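You operate a simulated robot arm through the tools that you are given. There is no shell and no other tool. Be economical: measure what you need, move in short steps, check, and stop when the job is done.

You are at the controls of a simulated two-armed robot. One attempt, no reset.

Task
On the top of the brown table, fold the blue cloth in half.
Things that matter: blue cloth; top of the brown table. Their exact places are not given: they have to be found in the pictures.

The check looks at the end state, three seconds after you hand in, the way a careful person would. Anything else that was tipped, shoved, dropped, spilled or broken makes it a failure. Flat cloth is picked up by pressing the open fingertips on it (5 to 10 N) and closing them slowly along it; thin cloth reads only 2 to 8 mm in the jaws.

Robot
Two 7-joint arms with two-finger grippers on one trunk, on a base that drives. Base frame: it is fixed to the floor where the robot stands at the start and does not move with it; the origin is under the middle of the robot, x ahead of it, y to its left, z up; the surface under the hand at the start is at about z = 780. Units: mm, degrees, N and s.
The left shoulder is at the start at [57, 175, 1152], the right one opposite. With the tool pointing down near the work surface each hand reaches from about 100 to 860 mm from the robot's upright axis, wherever it stands, measured 20 degrees to its own side. Places, roughly: top of the brown table [600, 0, 800]. Payload 2.94 kg a hand.
Tool frame (each hand has its own): the origin (TCP) lies between the finger pads and is the grasp point; the fingertips stand 30 mm ahead of it; z points along the fingers, y is the line along which they close. Largest opening 138 mm; the body of the gripper starts 109 mm behind the TCP.
Orientation is told as [roll, pitch, yaw] about the base's x, y, z axes, in that order, counted from this pose: with the fingers straight down and closing along the base's y, the tool's x points along the base's -x, its y along +y and its z along -z.

Tools
- The arms move only by the tool jog_arm. It takes "left_steps", "right_steps" or both (then of equal length, played together; a hand with none holds still); each is a list of rows, each an object (a shift or turn left out is 0, a gripper value left out holds the last) with "offset": the shift along the tool's x, y, z in mm, a list of three; "rotation": the turn, a rotation vector about the tool's x, y, z in degrees, a list of three. In form: [{"offset": [dx, dy, dz], "rotation": [ax, ay, az]}, ...]. A call has 1 to 8 rows; each row shifts and turns the commanded pose from where the row before left it, along the tool's axes as they then stand. "left_claw" and "right_claw" are, for a hand that has rows, the gripper command, from -1 (fully open) to 1 (shut), values between in proportion, set as the call begins (left out, the last holds). Rows are played at 5 a second. More than 50 mm and 8.6 degrees between two rows, or a gripper value outside its range, and nothing of the call is played. A pose out of reach is approached as far as the arm can. The call stops where the force on the tool passes 40 N (or 10 N more than at its start, if that is more) or the arm is blocked; 0.2 s more then pass. The fingers move at their own pace and stop on an object; they squeeze with about 21 N. The grip force told is the motor's: it shows also when the fingers shut on nothing. Time passes only in rows, and 0.2 s behind the last, so rows that do not move let the fingers close. The reply holds the time, the measured pose of the TCP, the force on the tool along the base axes, the opening and the grip force, in the units named above and with some noise, with the torque about the TCP (base axes, N m) and any sound that the robot's microphone picked up.
- Cameras (640 x 400 px; columns grow to the right, rows downward): "scene" is now at [128.5, -7.3, 1619.7]; the picture's right is [0.07, -1.00, 0.00], its down [-0.85, -0.06, -0.52] and it looks along [0.51, 0.04, -0.86] (base axes); focal length 279 px, centre (320, 200). "left" rides on the left gripper at [71, -19, -146] in its tool frame; the picture's right is [0.26, 0.97, 0.00], its down [-0.85, 0.23, -0.48] and it looks along [-0.46, 0.12, 0.88] (tool axes); focal length 280 px, centre (320, 200). "right" rides on the right gripper at [71, 19, -146] in its tool frame; the picture's right is [-0.26, 0.96, 0.00], its down [-0.85, -0.23, -0.48] and it looks along [-0.46, -0.12, 0.88] (tool axes); focal length 280 px, centre (320, 200).
- grab_frame(camera): a new picture of that camera. No time passes.
- move_column(by): slides the trunk up (or, below 0, down) by that many mm; the arms and the scene camera ride with it, the base frame stays. It gives what a move gives, with no picture.
- roll_base(legs): drives the robot by 1 to 6 legs, each [ahead, turn to the left] in mm and degrees, along the robot's own axes; the way and the turn of a leg run together, so that a leg with both is an arc; at most 1500 mm and 180 degrees a leg. The arms and the cameras ride along, it lands a little off, and it stops where it bumps. It gives what a move gives.
- turn_head(pan, tilt): turns the head with the scene camera to pan (to the left, within 120 degrees either way) and tilt (down, from -29 to 69), counted from straight ahead of the robot. It gives what a move gives.
- locate(camera, pixels): for up to 12 pixels [column, row] of the newest picture of that camera ("zoom" is the newest enlarged one), the place [x, y, z] in the base frame of the surface seen there, good to about 2 mm, but the place of the scene camera against the robot may be out by one fixed shift of up to 18 mm in any direction. No time passes.
- close_up(camera, box): a new picture of the part [left, top, right, bottom] of that camera's present view, enlarged. No time passes.
- close_job(): hands the job in; it is judged then, once.

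Work in short steps. Measure before you move; look again where a grasp or a placing could have gone wrong, and mend it. You have 80 turns and 70 pictures in all, those below and enlarged ones among them. Open the grippers and draw the arms clear of the work before you hand the job in, unless the task says otherwise; then end with one line.

The tools are called after "Emit:" as name(argument=value, ...) on one line, values as JSON. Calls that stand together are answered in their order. jog_arm: Moves the arms, as the interface text tells. Its arguments: {"type":"object","properties":{"left_steps":{"type":"array","items":{"type":"object","properties":{"offset":{"type":"array","items":{"type":"number"}},"rotation":{"type":"array","items":{"type":"number"}}}}},"left_claw":{"type":"number"},"right_steps":{"type":"array","items":{"type":"object","properties":{"offset":{"type":"array","items":{"type":"number"}},"rotation":{"type":"array","items":{"type":"number"}}}}},"right_claw":{"type":"number"}},"required":[]} The other tools are called the same way: move_column (by) slides the trunk up or down; roll_base (legs) drives the base; turn_head (pan, tilt) turns the head that bears the scene camera; grab_frame (camera) takes a picture; locate (camera, pixels) gives the place of the surface under pixels of a picture; close_up (camera, box) takes an enlarged picture of a part of a camera's view; close_job () hands the job in.

At the start:

```text
clock: 0.0
left_tcp_pos: [537.4, 280.7, 930.7]
left_ee_rot: [0.0, 0.0, 0.1]
left_contact_force: [-0.7, 0.3, 0.3]
left_torque: [-0.03, -0.01, -0.02]
left_grip_width: 137.8
left_grip_force: 0.0
right_tcp_pos: [414.6, -118.2, 999.0]
right_ee_rot: [0.1, -0.1, 0.0]
right_contact_force: [-0.3, -0.2, 0.5]
right_torque: [0.01, -0.01, -0.02]
right_grip_width: 137.8
right_grip_force: 0.1
trunk travel left (down, up): [-325.0, 409.0]
robot x, y, heading: [-3.0, -2.8, 0.4]
head pan, tilt: [4.1, 59.0]
```

scene: 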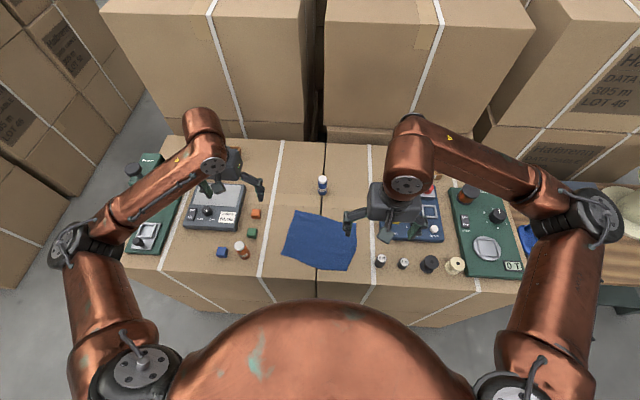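
right: 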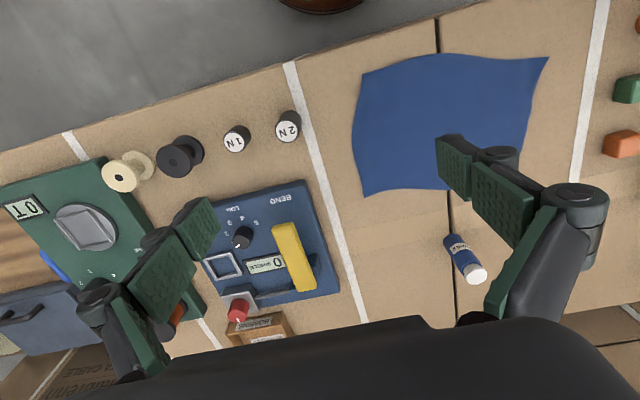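
left: 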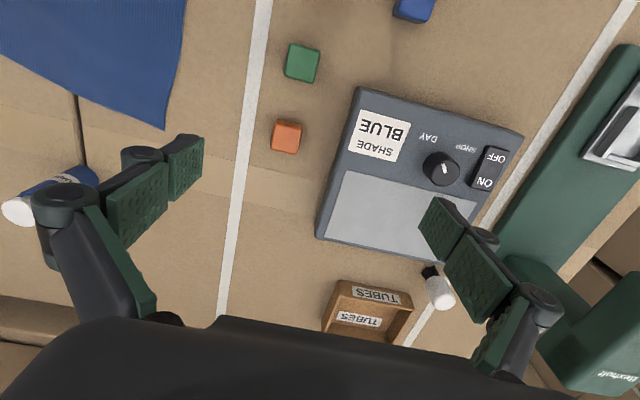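

The blue cloth lies around scene pixels (282-357, 210-271). I enlarge it and measure its corners.

Emit:
close_up(camera="scene", box=[240, 160, 400, 290])

Emit:
locate(camera="right", pixels=[[363, 75], [547, 58], [365, 196], [525, 130], [353, 130], [440, 120], [400, 240], [285, 125], [460, 250], [620, 88], [460, 56]])

```text
3.08 times, centred on (320, 225) of scene
```

zoom: 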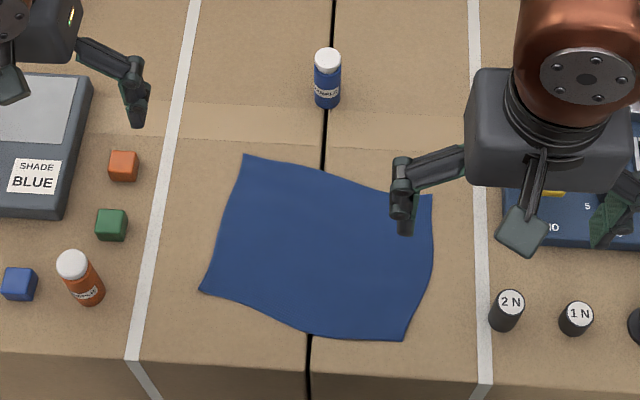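

```text
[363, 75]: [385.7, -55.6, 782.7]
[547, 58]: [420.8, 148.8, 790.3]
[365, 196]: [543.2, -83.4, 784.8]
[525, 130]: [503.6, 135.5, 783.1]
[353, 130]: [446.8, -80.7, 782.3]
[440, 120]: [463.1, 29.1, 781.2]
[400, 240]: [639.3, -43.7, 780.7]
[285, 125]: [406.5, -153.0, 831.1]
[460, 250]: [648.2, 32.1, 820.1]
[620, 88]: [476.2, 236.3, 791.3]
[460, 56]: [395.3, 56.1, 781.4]
```

Corners in the zoom: (243,155), (432,196), (403,340), (200,290). I locate them and the edge midpoints.

Emit:
locate(camera="zoom", pixels=[[245, 158], [430, 198], [402, 337], [203, 289], [340, 175], [433, 260], [305, 328], [222, 220], [325, 250], [507, 295], [110, 212], [327, 55]])

```text
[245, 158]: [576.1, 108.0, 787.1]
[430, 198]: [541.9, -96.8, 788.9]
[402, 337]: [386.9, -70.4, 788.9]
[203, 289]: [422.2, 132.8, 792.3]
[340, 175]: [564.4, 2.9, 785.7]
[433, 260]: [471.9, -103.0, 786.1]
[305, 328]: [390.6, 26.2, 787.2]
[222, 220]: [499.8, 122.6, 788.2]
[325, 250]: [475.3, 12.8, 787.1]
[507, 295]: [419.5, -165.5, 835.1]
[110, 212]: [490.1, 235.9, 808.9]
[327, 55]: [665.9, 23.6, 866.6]
```

Right wrist camera and scene agree, with the scene shifted by about (0, −15, +5). The true corners are about A(576,123), B(542,−82), C(387,−55) and D(422,148). I'll fold near edge CD onto AB using both hands, so I hover over the points near C and D with the jaws narrowed.

Emit:
jog_arm(left_steps=[{"offset": [27.1, -39.3, 0]}, {"offset": [27.1, -39.3, 0]}, {"offset": [27.1, -39.3, 0]}, {"offset": [27.2, -39.3, 0]}, {"offset": [0, 0, 30], "rotation": [0, 0, 4.9]}, {"offset": [0, 0, 30], "rotation": [0, 0, 4.9]}, {}], right_steps=[{"offset": [4.5, 21.2, 32.3]}, {"offset": [4.5, 21.2, 32.3]}, {"offset": [4.5, 21.2, 32.3]}, {"offset": [4.3, 21.3, 32.1]}, {"rotation": [0, 0, 4.9]}, {"rotation": [0, 0, 4.9]}, {}], left_claw=0.65, right_claw=0.65)

Emit:
grab_frame(camera="left")

Emit:
grab_frame(camera="right")

```text
clock: 1.6
left_tcp_pos: [428.6, 124.0, 867.9]
left_ee_rot: [0.0, 0.0, -9.8]
left_contact_force: [-0.3, 0.6, 0.3]
left_torque: [-0.01, 0.01, 0.01]
left_grip_width: 24.0
left_grip_force: 0.1
right_tcp_pos: [396.8, -31.7, 870.5]
right_ee_rot: [-0.1, 0.0, -9.9]
right_contact_force: [-0.1, -0.8, -0.2]
right_torque: [-0.02, -0.01, -0.01]
right_grip_width: 24.1
right_grip_force: 0.1
trunk travel left (down, up): [-325.0, 409.0]
robot x, y, heading: [-2.8, 0.2, 0.0]
head pan, tilt: [4.1, 59.0]
```

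```text
65 pictures are left
```

left: 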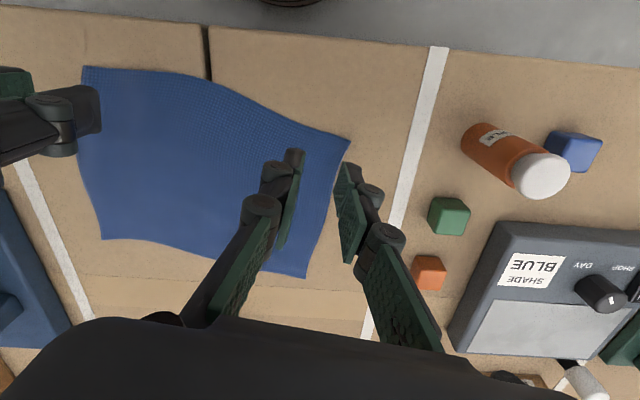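

```text
64 pictures are left
```

right: 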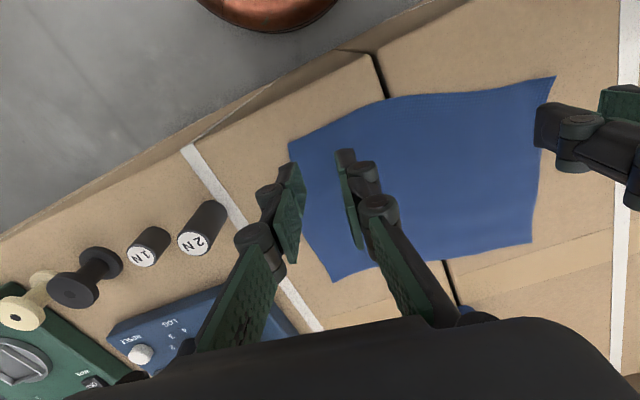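

Both hands are at the hover poses. I check the corners again in the wrist pictures: D at left (348,141), C at right (290,144).

Emit:
locate(camera="left", pixels=[[347, 142], [320, 132], [304, 276], [103, 238], [335, 190], [85, 68]])

Emit:
locate(camera="right", pixels=[[291, 145], [335, 122], [334, 279], [554, 79], [530, 241], [390, 101], [300, 180]])

```text
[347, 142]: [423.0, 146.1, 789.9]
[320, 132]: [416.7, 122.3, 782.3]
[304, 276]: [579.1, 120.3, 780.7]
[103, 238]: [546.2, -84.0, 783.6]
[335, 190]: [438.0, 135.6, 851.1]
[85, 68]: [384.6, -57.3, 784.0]
```

```text
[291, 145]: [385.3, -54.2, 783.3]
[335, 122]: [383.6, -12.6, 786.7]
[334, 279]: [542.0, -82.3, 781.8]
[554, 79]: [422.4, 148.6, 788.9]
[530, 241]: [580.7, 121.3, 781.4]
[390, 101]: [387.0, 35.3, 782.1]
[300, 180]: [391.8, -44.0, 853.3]
```

The corners agree to within 2 mm, and both grip points sit about 12 mm inside edge CD. I lower the hands to just above the cloth.

Emit:
jog_arm(left_steps=[{"offset": [0, 0, 30]}, {"offset": [0, 0, 22]}, {"offset": [0, 0, 2]}, {"offset": [0, 0, 1]}, {}], right_steps=[{"offset": [0, 1, 30]}, {"offset": [0, -2, 24]}, {"offset": [0, 0, 2]}, {"offset": [0, 0, 1]}, {}])

```text
clock: 2.8
left_tcp_pos: [429.7, 123.3, 815.0]
left_ee_rot: [0.1, 0.0, -9.8]
left_contact_force: [0.3, -0.9, -0.4]
left_torque: [-0.02, 0.03, -0.01]
left_grip_width: 24.3
left_grip_force: 0.0
right_tcp_pos: [399.0, -34.7, 812.1]
right_ee_rot: [0.0, 0.1, -9.8]
right_contact_force: [-0.5, 0.4, 0.3]
right_torque: [0.02, 0.02, 0.01]
right_grip_width: 24.3
right_grip_force: 0.0
trunk travel left (down, up): [-325.0, 409.0]
robot x, y, heading: [-2.3, -5.2, -0.1]
head pan, tilt: [4.1, 59.0]
```

Neither hand is in contact yet, so I press down 1 mm at a time.

Emit:
jog_arm(left_steps=[{"offset": [0, 0, 2]}, {"offset": [0, 0, 1.5]}, {}], right_steps=[{"offset": [0, 0, 1]}, {"offset": [0, 0, 1]}, {}])

```text
clock: 3.6
left_tcp_pos: [429.6, 123.3, 811.7]
left_ee_rot: [0.0, 0.1, -9.7]
left_contact_force: [-0.2, 0.2, 1.8]
left_torque: [0.04, 0.01, 0.04]
left_grip_width: 24.2
left_grip_force: 0.0
right_tcp_pos: [397.2, -34.2, 810.9]
right_ee_rot: [0.0, 0.0, -9.9]
right_contact_force: [0.6, 0.3, 0.6]
right_torque: [-0.01, 0.01, 0.0]
right_grip_width: 24.3
right_grip_force: 0.1
trunk travel left (down, up): [-325.0, 409.0]
robot x, y, heading: [3.6, 0.1, 0.1]
head pan, tilt: [4.1, 59.0]
```

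The left hand is just touching at 1.8 N and the right is barely touching, so I press a bit more.

Emit:
jog_arm(left_steps=[{"offset": [0, 0, 1]}, {}], right_steps=[{"offset": [0, 0, 1]}, {}])

```text
clock: 4.2
left_tcp_pos: [427.3, 124.3, 810.6]
left_ee_rot: [0.0, 0.1, -9.7]
left_contact_force: [-0.1, -0.2, 2.2]
left_torque: [0.0, -0.01, -0.01]
left_grip_width: 24.0
left_grip_force: 0.1
right_tcp_pos: [398.4, -34.5, 810.1]
right_ee_rot: [0.0, 0.0, -9.8]
right_contact_force: [-0.4, -0.8, 9.6]
right_torque: [-0.08, 0.01, -0.01]
right_grip_width: 24.0
right_grip_force: 0.0
trunk travel left (down, up): [-325.0, 409.0]
robot x, y, heading: [1.0, 0.0, 0.0]
head pan, tilt: [4.1, 59.0]
```

The right hand presses at 9.6 N, which is enough. The left reads 2.2 N and needs about 0.8 mm more.

Emit:
jog_arm(left_steps=[{"offset": [0, 0, 0.8]}, {}])

```text
clock: 4.8
left_tcp_pos: [428.3, 124.1, 811.2]
left_ee_rot: [0.0, 0.0, -9.7]
left_contact_force: [0.4, 0.3, 3.4]
left_torque: [0.01, -0.01, 0.02]
left_grip_width: 24.2
left_grip_force: 0.0
right_tcp_pos: [397.3, -32.7, 810.2]
right_ee_rot: [0.1, -0.1, -9.8]
right_contact_force: [0.6, -0.4, 14.6]
right_torque: [-0.1, 0.03, -0.01]
right_grip_width: 24.2
right_grip_force: 0.1
trunk travel left (down, up): [-325.0, 409.0]
robot x, y, heading: [-1.3, -0.0, -0.3]
head pan, tilt: [4.1, 59.0]
```

The right has crept up to 14.6 N and the left reads 3.4 N, so I ease the right off and press the left a bit more.

Emit:
jog_arm(left_steps=[{"offset": [0, 0, 0.6]}, {}, {}], right_steps=[{"offset": [0, 0, -0.5]}, {}, {}])

```text
clock: 5.6
left_tcp_pos: [429.7, 124.7, 810.8]
left_ee_rot: [0.0, -0.2, -9.8]
left_contact_force: [-3.5, 1.3, 18.4]
left_torque: [0.09, 0.16, 0.02]
left_grip_width: 24.1
left_grip_force: 0.0
right_tcp_pos: [396.8, -34.5, 810.7]
right_ee_rot: [0.0, 0.0, -9.9]
right_contact_force: [0.5, -0.1, -0.3]
right_torque: [0.01, -0.04, 0.02]
right_grip_width: 24.0
right_grip_force: 0.0
trunk travel left (down, up): [-325.0, 409.0]
robot x, y, heading: [2.1, 0.3, 0.1]
head pan, tilt: [4.1, 59.0]
```

Contact is stiff, about 25 N per mm. I correct by tenths of a millimetre.

Emit:
jog_arm(left_steps=[{"offset": [0, 0, -0.4]}, {}, {}], right_steps=[{"offset": [0, 0, 0.35]}, {}, {}])

```text
clock: 6.4
left_tcp_pos: [428.3, 124.3, 810.3]
left_ee_rot: [0.1, -0.2, -9.8]
left_contact_force: [0.3, 2.2, 22.1]
left_torque: [0.11, 0.04, 0.0]
left_grip_width: 24.2
left_grip_force: 0.1
right_tcp_pos: [395.7, -34.0, 810.0]
right_ee_rot: [0.0, 0.1, -9.9]
right_contact_force: [0.3, 1.0, 1.0]
right_torque: [0.01, -0.01, -0.03]
right_grip_width: 24.0
right_grip_force: 0.1
trunk travel left (down, up): [-325.0, 409.0]
robot x, y, heading: [1.5, -0.5, -0.2]
head pan, tilt: [4.1, 59.0]
```

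The left reads 22 N and the right 1 N. I correct again and then hold to let the readings settle.

Emit:
jog_arm(left_steps=[{"offset": [0, 0, -0.5]}, {}, {}, {}], right_steps=[{"offset": [0, 0, 0.2]}, {}, {}, {}])

```text
clock: 7.4
left_tcp_pos: [428.4, 123.4, 810.5]
left_ee_rot: [0.1, 0.0, -9.8]
left_contact_force: [4.8, 0.0, 17.4]
left_torque: [0.05, -0.09, 0.02]
left_grip_width: 24.2
left_grip_force: 0.0
right_tcp_pos: [395.7, -35.0, 810.6]
right_ee_rot: [0.0, 0.0, -9.9]
right_contact_force: [0.0, 0.2, 2.0]
right_torque: [-0.02, 0.04, 0.01]
right_grip_width: 24.0
right_grip_force: 0.1
trunk travel left (down, up): [-325.0, 409.0]
robot x, y, heading: [2.4, -0.7, 0.2]
head pan, tilt: [4.1, 59.0]
```

One more correction before closing.

Emit:
jog_arm(left_steps=[{"offset": [0, 0, -0.4]}, {}, {}, {}], right_steps=[{"offset": [0, 0, 0.3]}, {}, {}, {}])

```text
clock: 8.4
left_tcp_pos: [427.4, 123.4, 809.8]
left_ee_rot: [0.0, 0.0, -9.7]
left_contact_force: [3.8, 0.4, 15.2]
left_torque: [0.04, -0.16, 0.0]
left_grip_width: 23.7
left_grip_force: 0.2
right_tcp_pos: [396.4, -32.6, 810.5]
right_ee_rot: [0.0, 0.1, -9.8]
right_contact_force: [-0.5, -1.2, 2.6]
right_torque: [-0.04, 0.05, 0.0]
right_grip_width: 24.3
right_grip_force: 0.0
trunk travel left (down, up): [-325.0, 409.0]
robot x, y, heading: [0.4, -0.7, 0.0]
head pan, tilt: [4.1, 59.0]
```

The left is at 15 N and still falling, the right at 2.6 N. I nudge both again and start closing slowly.

Emit:
jog_arm(left_steps=[{"offset": [0, 0, -0.4]}, {}], right_steps=[{"offset": [0, 0, 0.5]}, {}], left_claw=0.74, right_claw=0.72)

```text
clock: 9.0
left_tcp_pos: [426.3, 122.6, 809.8]
left_ee_rot: [0.0, 0.1, -9.7]
left_contact_force: [1.3, -0.3, 5.3]
left_torque: [0.0, -0.04, 0.0]
left_grip_width: 17.9
left_grip_force: 0.0
right_tcp_pos: [397.6, -33.6, 810.2]
right_ee_rot: [0.0, 0.0, -9.8]
right_contact_force: [-2.0, 0.4, 9.0]
right_torque: [-0.02, 0.07, -0.04]
right_grip_width: 18.0
right_grip_force: 0.1
trunk travel left (down, up): [-325.0, 409.0]
robot x, y, heading: [0.9, 1.7, 0.2]
head pan, tilt: [4.1, 59.0]
```

Forces are good at 5.3 N and 9.0 N. I keep closing slowly.

Emit:
jog_arm(left_steps=[{}, {}], right_steps=[{}, {}], left_claw=0.82, right_claw=0.82)

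Emit:
close_up(camera="left", box=[200, 60, 440, 260])

Emit:
close_up(camera="right", box=[200, 60, 440, 260])

```text
clock: 9.6
left_tcp_pos: [427.2, 123.6, 811.3]
left_ee_rot: [0.0, 0.1, -9.8]
left_contact_force: [-0.3, -0.7, 0.4]
left_torque: [-0.02, 0.0, 0.03]
left_grip_width: 12.6
left_grip_force: 0.0
right_tcp_pos: [397.9, -34.6, 808.6]
right_ee_rot: [0.0, 0.0, -9.8]
right_contact_force: [-0.1, 0.8, 5.0]
right_torque: [0.02, 0.02, 0.03]
right_grip_width: 11.9
right_grip_force: 0.0
trunk travel left (down, up): [-325.0, 409.0]
robot x, y, heading: [1.6, 1.6, -0.2]
head pan, tilt: [4.1, 59.0]
```

```text
2.00 times, centred on (320, 160) of left
```

zoom: 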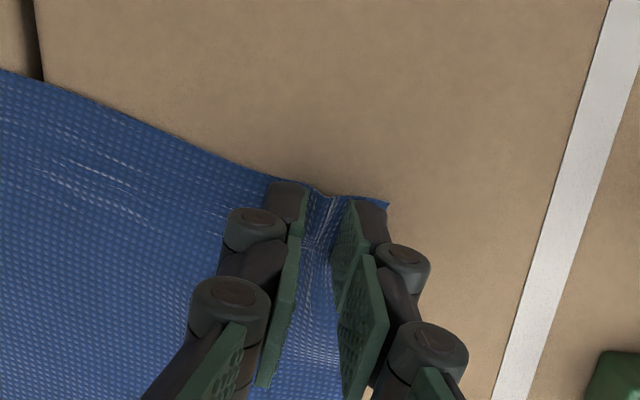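

```text
2.00 times, centred on (320, 160) of right
```

zoom: 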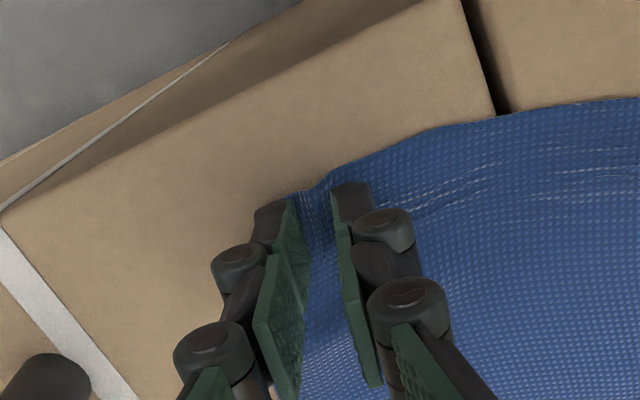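

Ridges of cloth are forming between both finger pairs. I add a little press on the left and shut fully.

Emit:
jog_arm(left_steps=[{"offset": [0, 0, 0.4]}, {}], right_steps=[{"offset": [0, 0, 0.2]}, {}], left_claw=0.9, right_claw=0.9)

Emit:
jog_arm(left_steps=[{}, {}, {}], right_steps=[{}, {}, {}], left_claw=1, right_claw=1)

Emit:
close_up(camera="left", box=[200, 60, 440, 260])

Emit:
close_up(camera="right", box=[200, 60, 440, 260])

```text
clock: 10.2
left_tcp_pos: [428.3, 122.5, 811.5]
left_ee_rot: [0.0, 0.0, -9.8]
left_contact_force: [-0.1, 0.0, -1.0]
left_torque: [-0.03, 0.06, 0.02]
left_grip_width: 6.8
left_grip_force: 0.0
right_tcp_pos: [397.6, -32.6, 810.1]
right_ee_rot: [0.0, 0.0, -9.8]
right_contact_force: [0.4, 0.3, 3.2]
right_torque: [-0.02, 0.01, -0.03]
right_grip_width: 6.2
right_grip_force: 0.0
trunk travel left (down, up): [-325.0, 409.0]
robot x, y, heading: [-0.8, 4.5, -0.2]
head pan, tilt: [4.1, 59.0]
```

```text
clock: 11.0
left_tcp_pos: [427.2, 122.9, 810.7]
left_ee_rot: [0.0, 0.1, -9.8]
left_contact_force: [-0.1, -1.7, 0.0]
left_torque: [-0.08, 0.05, 0.01]
left_grip_width: 3.5
left_grip_force: 20.7
right_tcp_pos: [397.6, -33.1, 809.9]
right_ee_rot: [0.1, 0.0, -9.8]
right_contact_force: [0.5, 1.7, 8.2]
right_torque: [0.02, 0.03, -0.03]
right_grip_width: 1.0
right_grip_force: 21.9
trunk travel left (down, up): [-325.0, 409.0]
robot x, y, heading: [2.2, 5.9, -0.2]
head pan, tilt: [4.1, 59.0]
```

```text
2.00 times, centred on (320, 160) of left
```

zoom: 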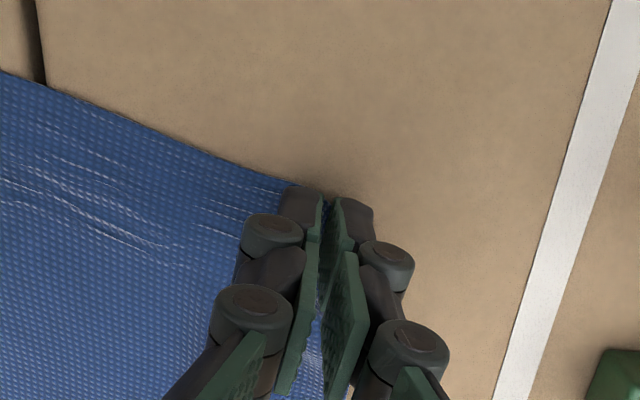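

```text
2.00 times, centred on (320, 160) of right
```

zoom: 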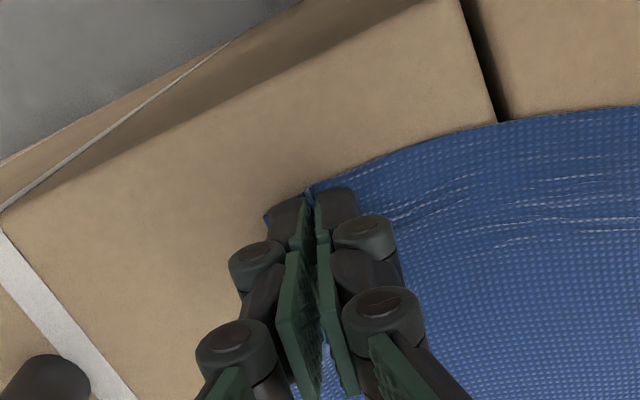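

Left holds 3.5 mm of cloth, but the right reads only 1.0 mm, which is doubtful. I lift both 12 mm and look.

Emit:
jog_arm(left_steps=[{"offset": [0, 0, -6]}, {"offset": [0, 0, -6]}, {}], right_steps=[{"offset": [0, 0, -6]}, {"offset": [0, 0, -6]}, {}])

Emit:
close_up(camera="left", box=[200, 60, 440, 260])

Emit:
close_up(camera="right", box=[200, 60, 440, 260])

```text
clock: 11.8
left_tcp_pos: [427.8, 122.1, 823.9]
left_ee_rot: [0.0, 0.0, -9.8]
left_contact_force: [-0.6, -2.1, -0.5]
left_torque: [0.07, 0.0, 0.01]
left_grip_width: 1.3
left_grip_force: 17.7
right_tcp_pos: [396.2, -34.8, 821.0]
right_ee_rot: [0.0, 0.0, -9.9]
right_contact_force: [0.9, 4.0, -0.5]
right_torque: [0.16, -0.04, 0.03]
right_grip_width: 3.2
right_grip_force: 19.5
trunk travel left (down, up): [-325.0, 409.0]
robot x, y, heading: [2.8, -1.8, -0.3]
head pan, tilt: [4.1, 59.0]
```

```text
2.00 times, centred on (320, 160) of left
```

zoom: 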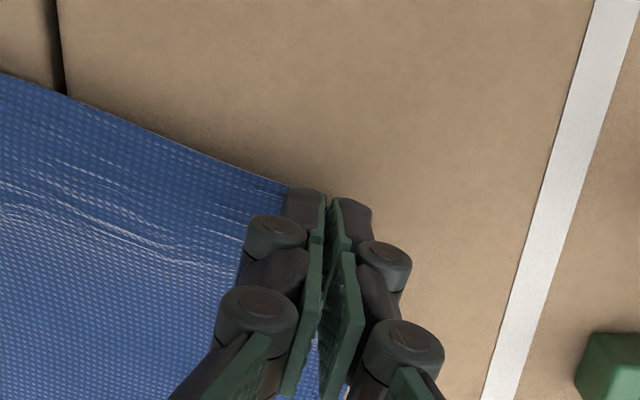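

```text
2.00 times, centred on (320, 160) of right
```

zoom: 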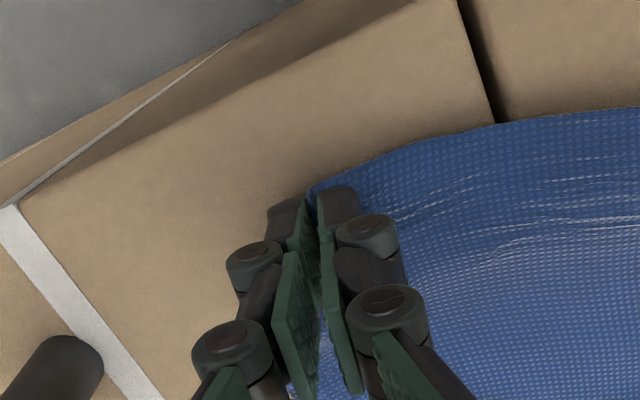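

Both hands hold cloth, and its tension pulls them inward by 2 to 4 N. I ease them 2 mm together and start the first half of the fold arc, up and away from the robot.

Emit:
jog_arm(left_steps=[{"offset": [-4, -2, -10]}, {"offset": [-5, 0, -11]}, {"offset": [-7, 0, -9]}, {"offset": [-8, 0, -8]}, {"offset": [-10, 0, -7]}, {"offset": [-11, 0, -5]}, {}], right_steps=[{"offset": [-4, 2, -10]}, {"offset": [-5, 0, -11]}, {"offset": [-7, 0, -9]}, {"offset": [-8, 0, -8]}, {"offset": [-10, 0, -7]}, {"offset": [-11, 0, -5]}, {}])

Emit:
grab_frame(camera="scene")

Emit:
grab_frame(camera="left")

Emit:
grab_frame(camera="right")

```text
clock: 13.4
left_tcp_pos: [473.2, 115.4, 874.5]
left_ee_rot: [0.1, 0.0, -9.8]
left_contact_force: [-0.4, -0.7, 0.2]
left_torque: [0.21, 0.01, -0.01]
left_grip_width: 0.8
left_grip_force: 17.1
right_tcp_pos: [442.9, -41.4, 872.3]
right_ee_rot: [0.0, 0.0, -9.8]
right_contact_force: [0.3, 2.5, 1.8]
right_torque: [0.17, -0.03, -0.02]
right_grip_width: 1.5
right_grip_force: 22.6
trunk travel left (down, up): [-325.0, 409.0]
robot x, y, heading: [-0.4, -0.2, -0.1]
head pan, tilt: [4.1, 59.0]
```

```text
57 pictures are left
```

scene: 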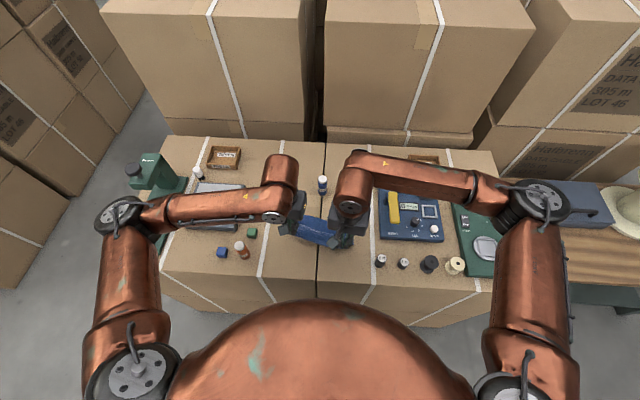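

```text
56 pictures are left
```

left: 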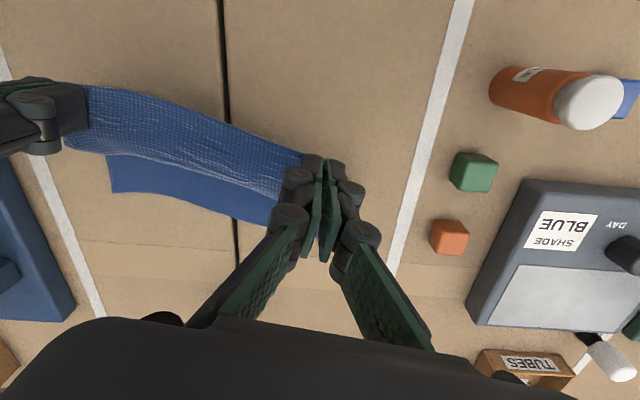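

```text
55 pictures are left
```

right: 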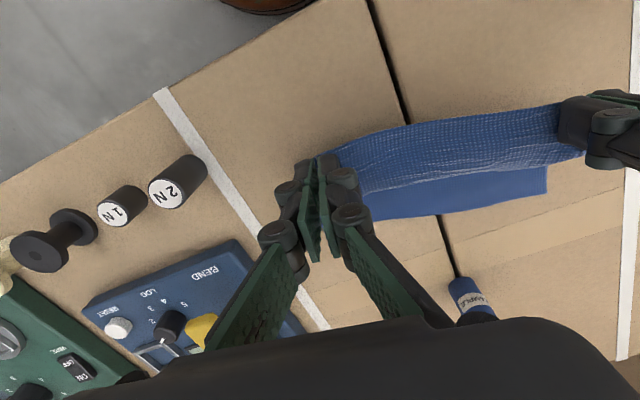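

Both corners are held and lifted. I check whether the far edge moved: B at left (114,190), A at right (545,193).

Emit:
locate(camera="left", pixels=[[115, 190], [180, 200], [265, 222], [250, 180]])

Emit:
locate(camera="right", pixels=[[544, 193], [480, 208], [380, 217], [546, 170], [450, 120]])

```text
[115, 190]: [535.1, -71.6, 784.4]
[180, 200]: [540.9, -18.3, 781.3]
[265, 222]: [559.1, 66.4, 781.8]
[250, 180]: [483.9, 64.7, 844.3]
```

```text
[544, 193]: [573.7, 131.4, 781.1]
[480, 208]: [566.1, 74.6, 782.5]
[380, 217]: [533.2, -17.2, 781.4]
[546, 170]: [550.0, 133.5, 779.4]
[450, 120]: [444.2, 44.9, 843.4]
```

The far edge has shifted by only about (−7, +10) mm: B is now (535,−72) and A (574,131). I finish the arc, aiming for grip centres at left (558,110) and right (527,−47).

Emit:
jog_arm(left_steps=[{"offset": [-12, 1.2, 1]}, {"offset": [-14, 1.2, 4]}, {"offset": [-14, 1.2, 7]}, {"offset": [-13, 1.2, 9]}, {"offset": [-12, 1.2, 10]}, {"offset": [-10, 1.2, 9]}, {"offset": [-7, 1.2, 6]}, {"offset": [-3, 1.1, 3]}], right_steps=[{"offset": [-12, 1.2, 1]}, {"offset": [-14, 1.2, 4]}, {"offset": [-14, 1.2, 7]}, {"offset": [-13, 1.2, 9]}, {"offset": [-12, 1.2, 10]}, {"offset": [-10, 1.2, 8]}, {"offset": [-7, 1, 5]}, {"offset": [-3, 1, 3]}])

Emit:
grab_frame(camera="left")

Emit:
grab_frame(camera="right")

```text
clock: 15.2
left_tcp_pos: [558.2, 110.1, 824.8]
left_ee_rot: [0.0, 0.0, -9.8]
left_contact_force: [0.1, -0.8, -0.5]
left_torque: [-0.02, 0.01, -0.03]
left_grip_width: 3.5
left_grip_force: 19.4
right_tcp_pos: [525.9, -45.0, 822.8]
right_ee_rot: [-0.1, 0.0, -9.8]
right_contact_force: [0.3, 1.3, -0.5]
right_torque: [-0.09, 0.02, 0.0]
right_grip_width: 4.3
right_grip_force: 26.5
trunk travel left (down, up): [-325.0, 409.0]
robot x, y, heading: [-1.7, 2.9, 0.0]
head pan, tilt: [4.1, 59.0]
```

```text
54 pictures are left
```

left: 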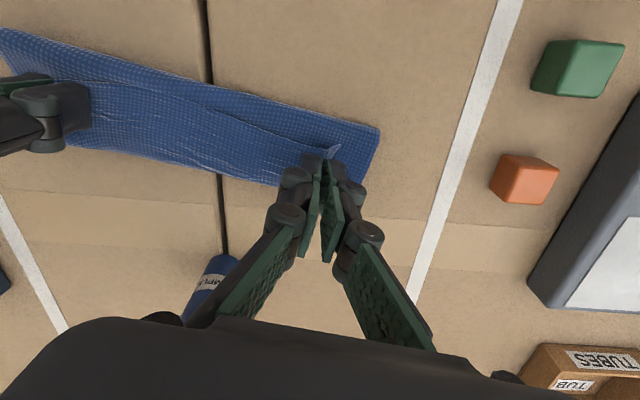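

```text
53 pictures are left
```

right: 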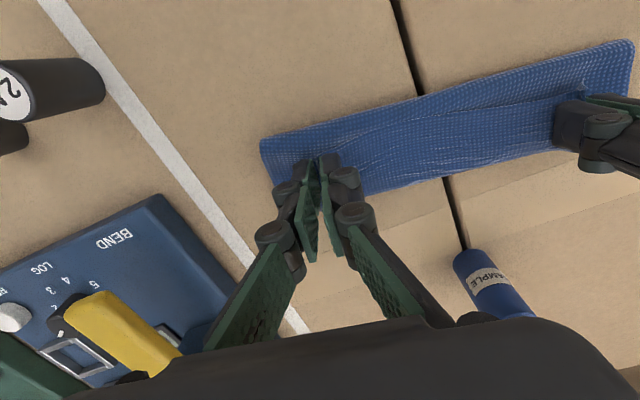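

The fold lies well over. I lower the tips to about 3 mm above the table and check the alignment.

Emit:
jog_arm(left_steps=[{"offset": [0, 0, 5]}, {"offset": [0, 0, 5]}, {}], right_steps=[{"offset": [0, 0, 4]}, {"offset": [0, 0, 4]}, {}])

Emit:
close_up(camera="left", box=[60, 20, 400, 220])

Emit:
close_up(camera="right", box=[240, 40, 580, 240])

```text
clock: 16.0
left_tcp_pos: [558.7, 109.0, 813.8]
left_ee_rot: [0.0, 0.1, -9.7]
left_contact_force: [0.7, -1.2, -1.6]
left_torque: [-0.04, 0.01, 0.02]
left_grip_width: 4.4
left_grip_force: 21.8
right_tcp_pos: [527.2, -45.0, 815.6]
right_ee_rot: [0.0, 0.0, -9.8]
right_contact_force: [0.2, 0.7, -1.6]
right_torque: [-0.06, 0.0, 0.0]
right_grip_width: 4.4
right_grip_force: 24.4
trunk travel left (down, up): [-325.0, 409.0]
robot x, y, heading: [1.4, -0.0, 0.2]
head pan, tilt: [4.1, 59.0]
```

```text
1.88 times, centred on (230, 120) of left
```

zoom: 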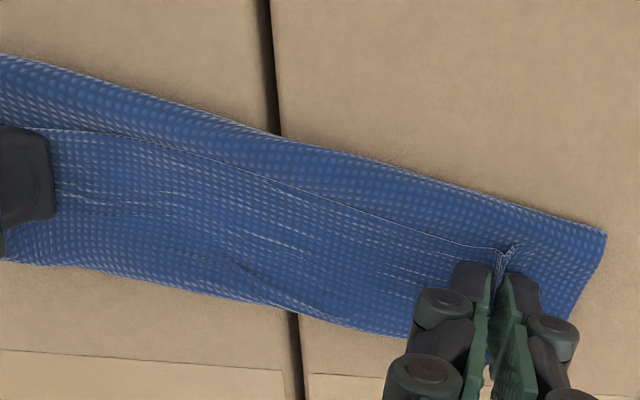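

```text
1.88 times, centred on (410, 140) of right
```

zoom: 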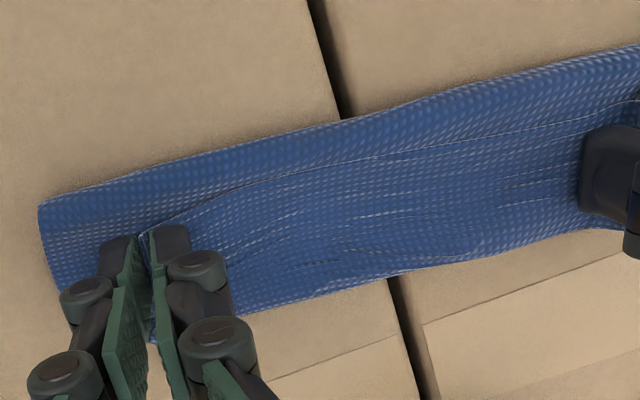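

The grips are on target, but because the hands never rotated, the edge at the grips still points back toward the robot, so a small hem may be folded over. I release slightly and retreat straight up to see how it lies.

Emit:
jog_arm(left_steps=[{}, {}, {}], right_steps=[{}, {}, {}], left_claw=0.6, right_claw=0.6)

Emit:
jog_arm(left_steps=[{"offset": [0, 0, -5]}, {"offset": [0, 0, -15]}, {"offset": [0, 0, -30]}, {"offset": [0, 0, -40]}], right_steps=[{"offset": [0, 0, -5]}, {"offset": [0, 0, -15]}, {"offset": [0, 0, -30]}, {"offset": [0, 0, -40]}])

Emit:
grab_frame(camera="left")

Emit:
grab_frame(camera="right")

```text
clock: 16.8
left_tcp_pos: [558.0, 108.7, 813.9]
left_ee_rot: [0.0, 0.1, -9.8]
left_contact_force: [-0.3, -0.4, 0.7]
left_torque: [0.0, -0.03, 0.01]
left_grip_width: 27.6
left_grip_force: 0.0
right_tcp_pos: [526.1, -44.6, 815.7]
right_ee_rot: [0.1, 0.1, -9.7]
right_contact_force: [-0.2, 0.1, -0.4]
right_torque: [-0.01, 0.01, 0.01]
right_grip_width: 27.4
right_grip_force: 0.1
trunk travel left (down, up): [-325.0, 409.0]
robot x, y, heading: [0.9, -0.3, 0.1]
head pan, tilt: [4.1, 59.0]
```

```text
clock: 17.8
left_tcp_pos: [556.2, 108.1, 903.9]
left_ee_rot: [0.1, 0.0, -9.9]
left_contact_force: [0.2, -0.4, 0.1]
left_torque: [0.03, -0.06, 0.0]
left_grip_width: 27.2
left_grip_force: 0.1
right_tcp_pos: [527.4, -45.9, 904.6]
right_ee_rot: [0.0, -0.1, -9.8]
right_contact_force: [-1.2, 1.2, -0.4]
right_torque: [-0.01, -0.03, 0.0]
right_grip_width: 27.7
right_grip_force: 0.1
trunk travel left (down, up): [-325.0, 409.0]
robot x, y, heading: [1.3, -2.0, -0.0]
head pan, tilt: [4.1, 59.0]
```

```text
50 pictures are left
```

left: 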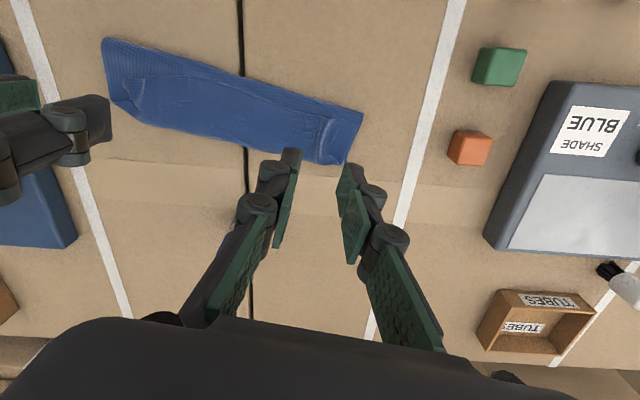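

```text
49 pictures are left
```

right: 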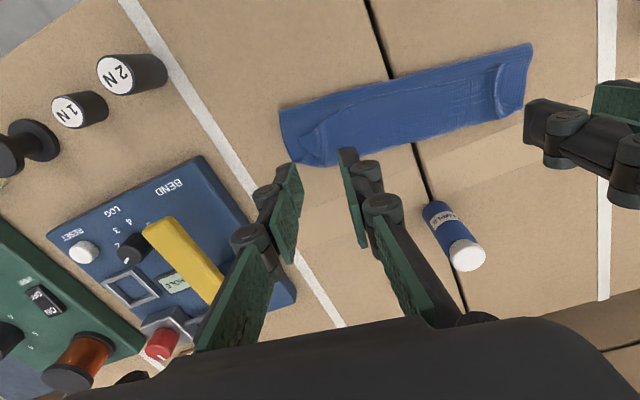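

The hem is folded back across the top. I take close-ups to see the detail.

Emit:
close_up(camera="right", box=[260, 20, 560, 200])

Emit:
close_up(camera="left", box=[90, 20, 390, 200])

```text
2.13 times, centred on (410, 110) of right
```

zoom: 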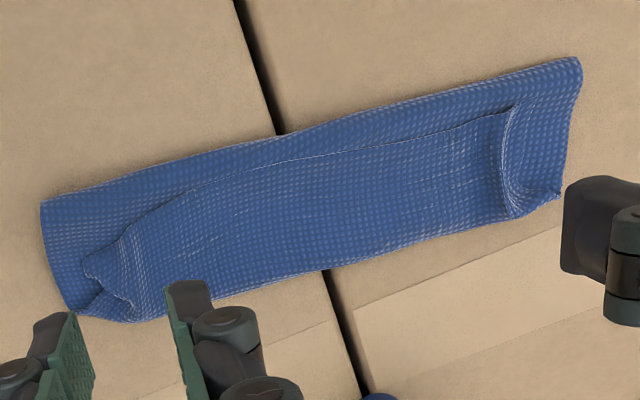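

```text
2.13 times, centred on (240, 110) of left
```

zoom: 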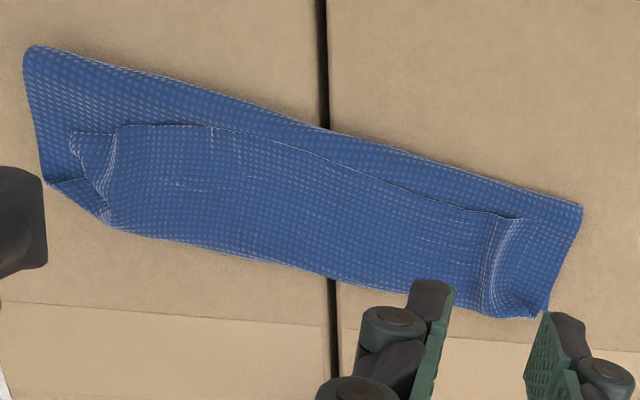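

I measure the hem edge, the fold edge and the far edge in the right camera view (full-frame pixels).

Emit:
grab_frame(camera="right")

Emit:
locate(camera="right", pixels=[[281, 113], [532, 47], [302, 138], [400, 92], [497, 70], [400, 81], [297, 160], [390, 154], [498, 120], [522, 111], [350, 162], [410, 115]])

```text
46 pictures are left
```

right: 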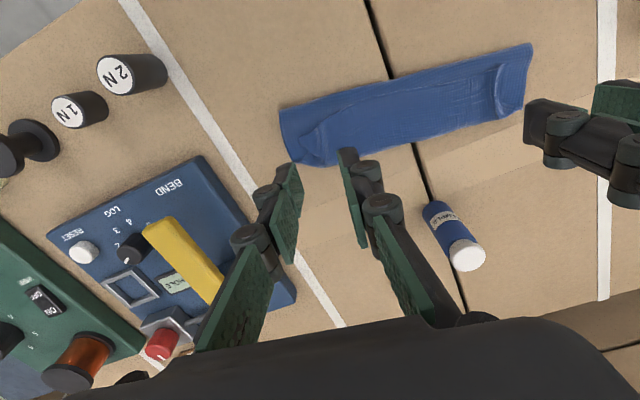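

```text
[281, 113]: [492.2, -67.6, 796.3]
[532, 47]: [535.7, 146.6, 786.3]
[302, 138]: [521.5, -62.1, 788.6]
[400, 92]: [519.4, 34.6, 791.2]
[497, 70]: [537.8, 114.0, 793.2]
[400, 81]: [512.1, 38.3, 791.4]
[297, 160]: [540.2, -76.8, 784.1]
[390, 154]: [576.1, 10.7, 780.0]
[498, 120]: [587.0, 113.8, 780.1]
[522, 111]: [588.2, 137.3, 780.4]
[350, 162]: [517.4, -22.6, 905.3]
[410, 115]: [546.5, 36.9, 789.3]
```

The cloth has ended up in thirds: near crease at x≈492–536, far crease at ≈540–588, and CD on top pointing back at the robot. To fix it I'll regrip CD, hang the cloth, and lay it so AB is near the robot and the crease is on the far side, which suits the hand orientation. First I measure the ridge heights at the grip sites (left zoom).

Emit:
locate(camera="zoom", pixels=[[515, 218], [500, 230], [490, 260], [487, 290], [535, 250], [460, 240], [430, 205], [73, 135], [113, 140], [105, 165], [90, 170], [160, 170]])

```text
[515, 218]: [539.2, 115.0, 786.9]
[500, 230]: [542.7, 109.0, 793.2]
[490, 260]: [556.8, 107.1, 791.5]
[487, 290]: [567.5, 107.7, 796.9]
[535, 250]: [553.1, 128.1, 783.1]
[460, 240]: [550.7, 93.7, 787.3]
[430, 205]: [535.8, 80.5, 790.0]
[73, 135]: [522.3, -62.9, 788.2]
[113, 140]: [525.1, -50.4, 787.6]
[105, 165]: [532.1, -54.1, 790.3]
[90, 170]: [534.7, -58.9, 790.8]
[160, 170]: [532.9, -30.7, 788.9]
```

The left ridge sits at y≈108 (z≈793) and the right one near (532,−52). I adjust slightly and come down to just above the cloth with the jaws at 24 mm.

Emit:
jog_arm(left_steps=[{"offset": [7, -1, 40]}, {"offset": [0, 0, 38]}, {"offset": [0, 0, 4]}, {}], right_steps=[{"offset": [-8, -2, 40]}, {"offset": [0, 0, 38]}, {"offset": [0, 0, 4]}, {}], left_claw=0.65, right_claw=0.65)

Emit:
close_up(camera="left", box=[200, 60, 440, 260])

Emit:
close_up(camera="right", box=[200, 60, 440, 260])

```text
clock: 18.8
left_tcp_pos: [551.2, 107.4, 819.7]
left_ee_rot: [0.0, -0.1, -9.8]
left_contact_force: [-0.9, 0.5, 0.2]
left_torque: [0.02, -0.01, 0.03]
left_grip_width: 24.1
left_grip_force: 0.0
right_tcp_pos: [536.2, -49.1, 825.5]
right_ee_rot: [0.0, 0.0, -9.8]
right_contact_force: [0.1, 0.5, 0.1]
right_torque: [0.01, 0.02, 0.0]
right_grip_width: 24.3
right_grip_force: 0.1
trunk travel left (down, up): [-325.0, 409.0]
robot x, y, heading: [-1.1, -1.4, 0.2]
head pan, tilt: [4.1, 59.0]
```

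```text
2.00 times, centred on (320, 160) of left
```

zoom: 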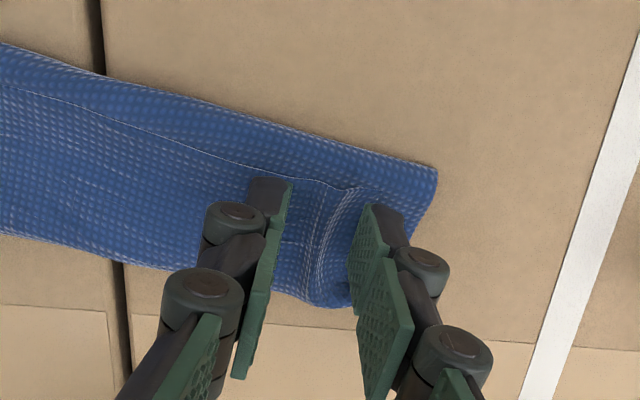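

```text
2.00 times, centred on (320, 160) of right
```

zoom: 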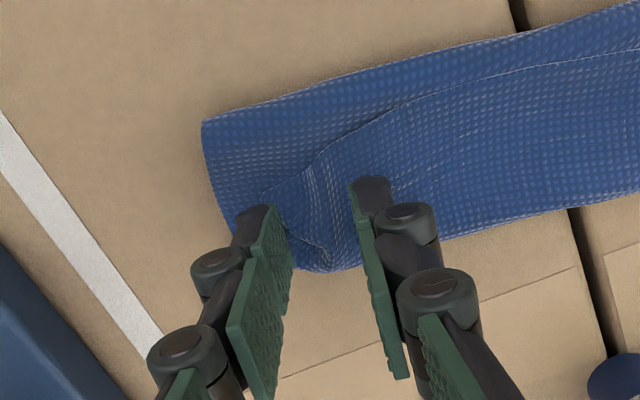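

Both ridges sit centred between the open pads. I lower until there is light contact.

Emit:
jog_arm(left_steps=[{"offset": [0, 0, 2]}, {"offset": [0, 0, 1]}, {}], right_steps=[{"offset": [0, 0, 5]}, {"offset": [0, 0, 2]}, {}])

```text
clock: 19.6
left_tcp_pos: [550.7, 108.2, 818.4]
left_ee_rot: [0.1, -0.1, -9.8]
left_contact_force: [-0.3, 0.3, 0.4]
left_torque: [0.01, -0.01, 0.01]
left_grip_width: 24.1
left_grip_force: 0.2
right_tcp_pos: [535.4, -48.8, 819.1]
right_ee_rot: [0.0, 0.0, -9.7]
right_contact_force: [1.0, -0.3, 0.7]
right_torque: [-0.03, -0.01, 0.02]
right_grip_width: 24.1
right_grip_force: 0.0
trunk travel left (down, up): [-325.0, 409.0]
robot x, y, heading: [-1.7, -0.6, 0.0]
head pan, tilt: [4.1, 59.0]
```

There is no contact yet, so I go 1.5 mm lower.

Emit:
jog_arm(left_steps=[{"offset": [0, 0, 1]}, {"offset": [0, 0, 0.5]}, {}], right_steps=[{"offset": [0, 0, 1]}, {"offset": [0, 0, 1]}, {}])

```text
clock: 20.4
left_tcp_pos: [551.2, 108.8, 817.6]
left_ee_rot: [-0.1, -0.1, -9.8]
left_contact_force: [0.2, 0.1, -0.8]
left_torque: [-0.01, 0.03, 0.01]
left_grip_width: 24.4
left_grip_force: 0.1
right_tcp_pos: [535.5, -48.8, 816.0]
right_ee_rot: [0.0, -0.1, -9.9]
right_contact_force: [-0.8, 0.1, -0.1]
right_torque: [0.0, -0.02, -0.02]
right_grip_width: 24.0
right_grip_force: 0.0
trunk travel left (down, up): [-325.0, 409.0]
robot x, y, heading: [-3.0, -2.5, -0.0]
head pan, tilt: [4.1, 59.0]
```

Still no force. I go down another 1.5 mm.

Emit:
jog_arm(left_steps=[{"offset": [0, 0, 1]}, {"offset": [0, 0, 1]}, {}], right_steps=[{"offset": [0, 0, 0.7]}, {"offset": [0, 0, 0.7]}, {}])

Emit:
close_up(camera="right", box=[200, 60, 440, 260])

```text
clock: 21.2
left_tcp_pos: [550.9, 109.2, 815.4]
left_ee_rot: [0.0, 0.0, -9.9]
left_contact_force: [0.3, -0.3, -0.3]
left_torque: [0.04, -0.05, -0.03]
left_grip_width: 24.2
left_grip_force: 0.0
right_tcp_pos: [534.8, -49.2, 813.2]
right_ee_rot: [0.0, 0.0, -9.8]
right_contact_force: [0.1, 0.1, 0.8]
right_torque: [-0.04, 0.01, -0.01]
right_grip_width: 24.1
right_grip_force: 0.0
trunk travel left (down, up): [-325.0, 409.0]
robot x, y, heading: [2.6, -0.6, 0.3]
head pan, tilt: [4.1, 59.0]
```

```text
2.00 times, centred on (320, 160) of right
```

zoom: 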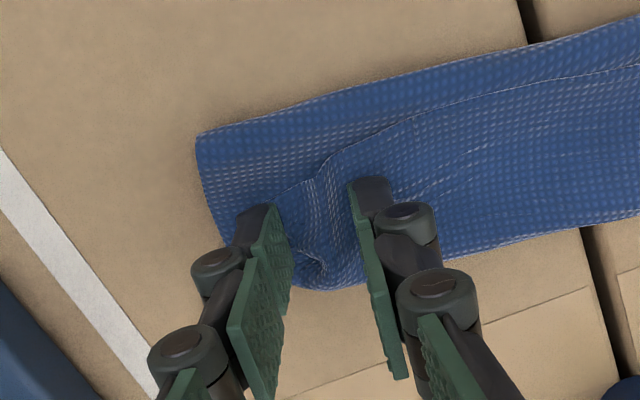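

The pads straddle the existing ridge at about the level of the cloth. I close slowly without pressing harder, so only the top layer's ridge is taken.

Emit:
jog_arm(left_steps=[{"offset": [0, 0, 1]}, {}], right_steps=[{}, {}], left_claw=0.8, right_claw=0.8)

Emit:
jog_arm(left_steps=[{}, {}, {}], right_steps=[{}, {}, {}], left_claw=1, right_claw=1)

Emit:
close_up(camera="left", box=[200, 60, 440, 260])

Emit:
close_up(camera="right", box=[200, 60, 440, 260])

```text
clock: 21.8
left_tcp_pos: [550.7, 108.5, 814.0]
left_ee_rot: [0.0, 0.0, -9.8]
left_contact_force: [-0.5, -0.3, -0.2]
left_torque: [0.02, -0.01, -0.02]
left_grip_width: 13.7
left_grip_force: 0.0
right_tcp_pos: [534.7, -49.1, 814.2]
right_ee_rot: [0.1, 0.1, -9.9]
right_contact_force: [-0.5, -0.2, 0.3]
right_torque: [-0.02, 0.02, -0.02]
right_grip_width: 13.6
right_grip_force: 0.1
trunk travel left (down, up): [-325.0, 409.0]
robot x, y, heading: [-0.2, 2.4, 0.1]
head pan, tilt: [4.1, 59.0]
```

```text
clock: 22.6
left_tcp_pos: [551.1, 109.6, 813.1]
left_ee_rot: [0.1, 0.0, -9.8]
left_contact_force: [-1.0, -2.5, 2.3]
left_torque: [-0.12, -0.05, 0.02]
left_grip_width: 0.8
left_grip_force: 19.1
right_tcp_pos: [533.8, -47.4, 813.0]
right_ee_rot: [0.0, 0.0, -9.7]
right_contact_force: [0.5, 4.8, 2.2]
right_torque: [-0.19, 0.09, 0.01]
right_grip_width: 0.9
right_grip_force: 16.9
trunk travel left (down, up): [-325.0, 409.0]
robot x, y, heading: [-0.8, -1.6, -0.0]
head pan, tilt: [4.1, 59.0]
```

```text
2.00 times, centred on (320, 160) of left
```

zoom: 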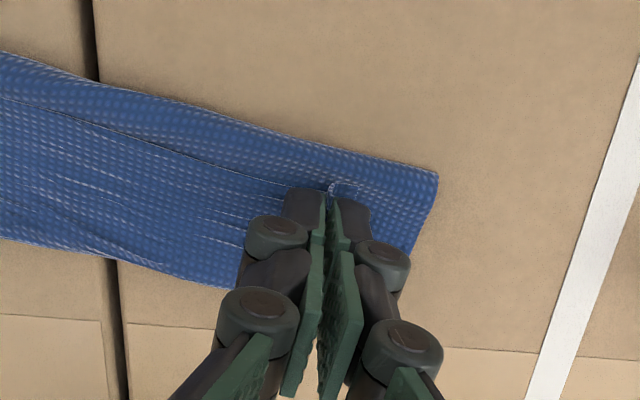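

```text
2.00 times, centred on (320, 160) of right
```

zoom: 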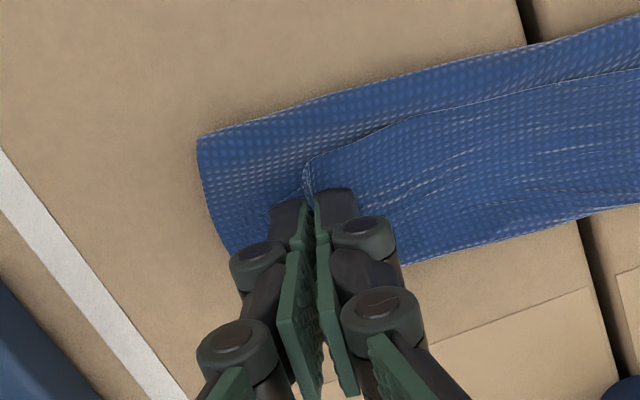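

Both ridges are gripped. I lift 40 mm and check.

Emit:
jog_arm(left_steps=[{"offset": [0, -1, -10]}, {"offset": [0, 0, -15]}, {"offset": [0, 0, -15]}, {}], right_steps=[{"offset": [0, 1, -10]}, {"offset": [0, 0, -15]}, {"offset": [0, 0, -15]}, {}])

Emit:
grab_frame(camera="left")

Emit:
grab_frame(camera="right")

```text
clock: 23.6
left_tcp_pos: [551.6, 106.5, 853.3]
left_ee_rot: [0.0, 0.0, -9.7]
left_contact_force: [0.2, 0.0, 2.3]
left_torque: [-0.04, 0.02, 0.0]
left_grip_width: 1.1
left_grip_force: 15.4
right_tcp_pos: [536.2, -48.8, 853.4]
right_ee_rot: [0.0, 0.0, -9.8]
right_contact_force: [0.5, 0.0, -0.2]
right_torque: [0.01, -0.02, 0.0]
right_grip_width: 2.4
right_grip_force: 18.4
trunk travel left (down, up): [-325.0, 409.0]
robot x, y, heading: [1.7, -1.4, -0.1]
head pan, tilt: [4.1, 59.0]
```

```text
40 pictures are left
```

left: 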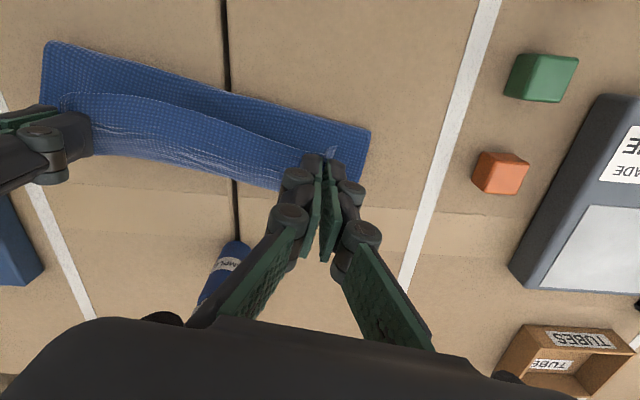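

```text
39 pictures are left
```

right: 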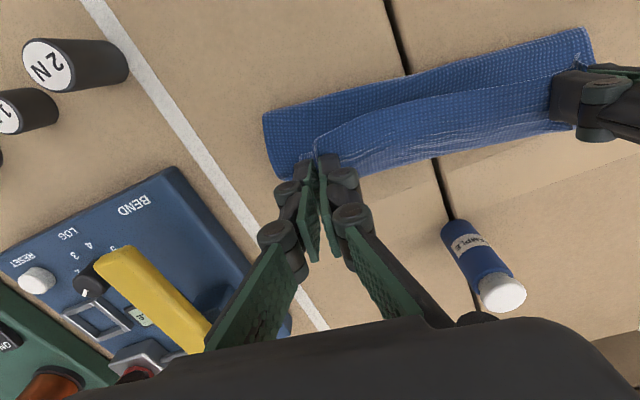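

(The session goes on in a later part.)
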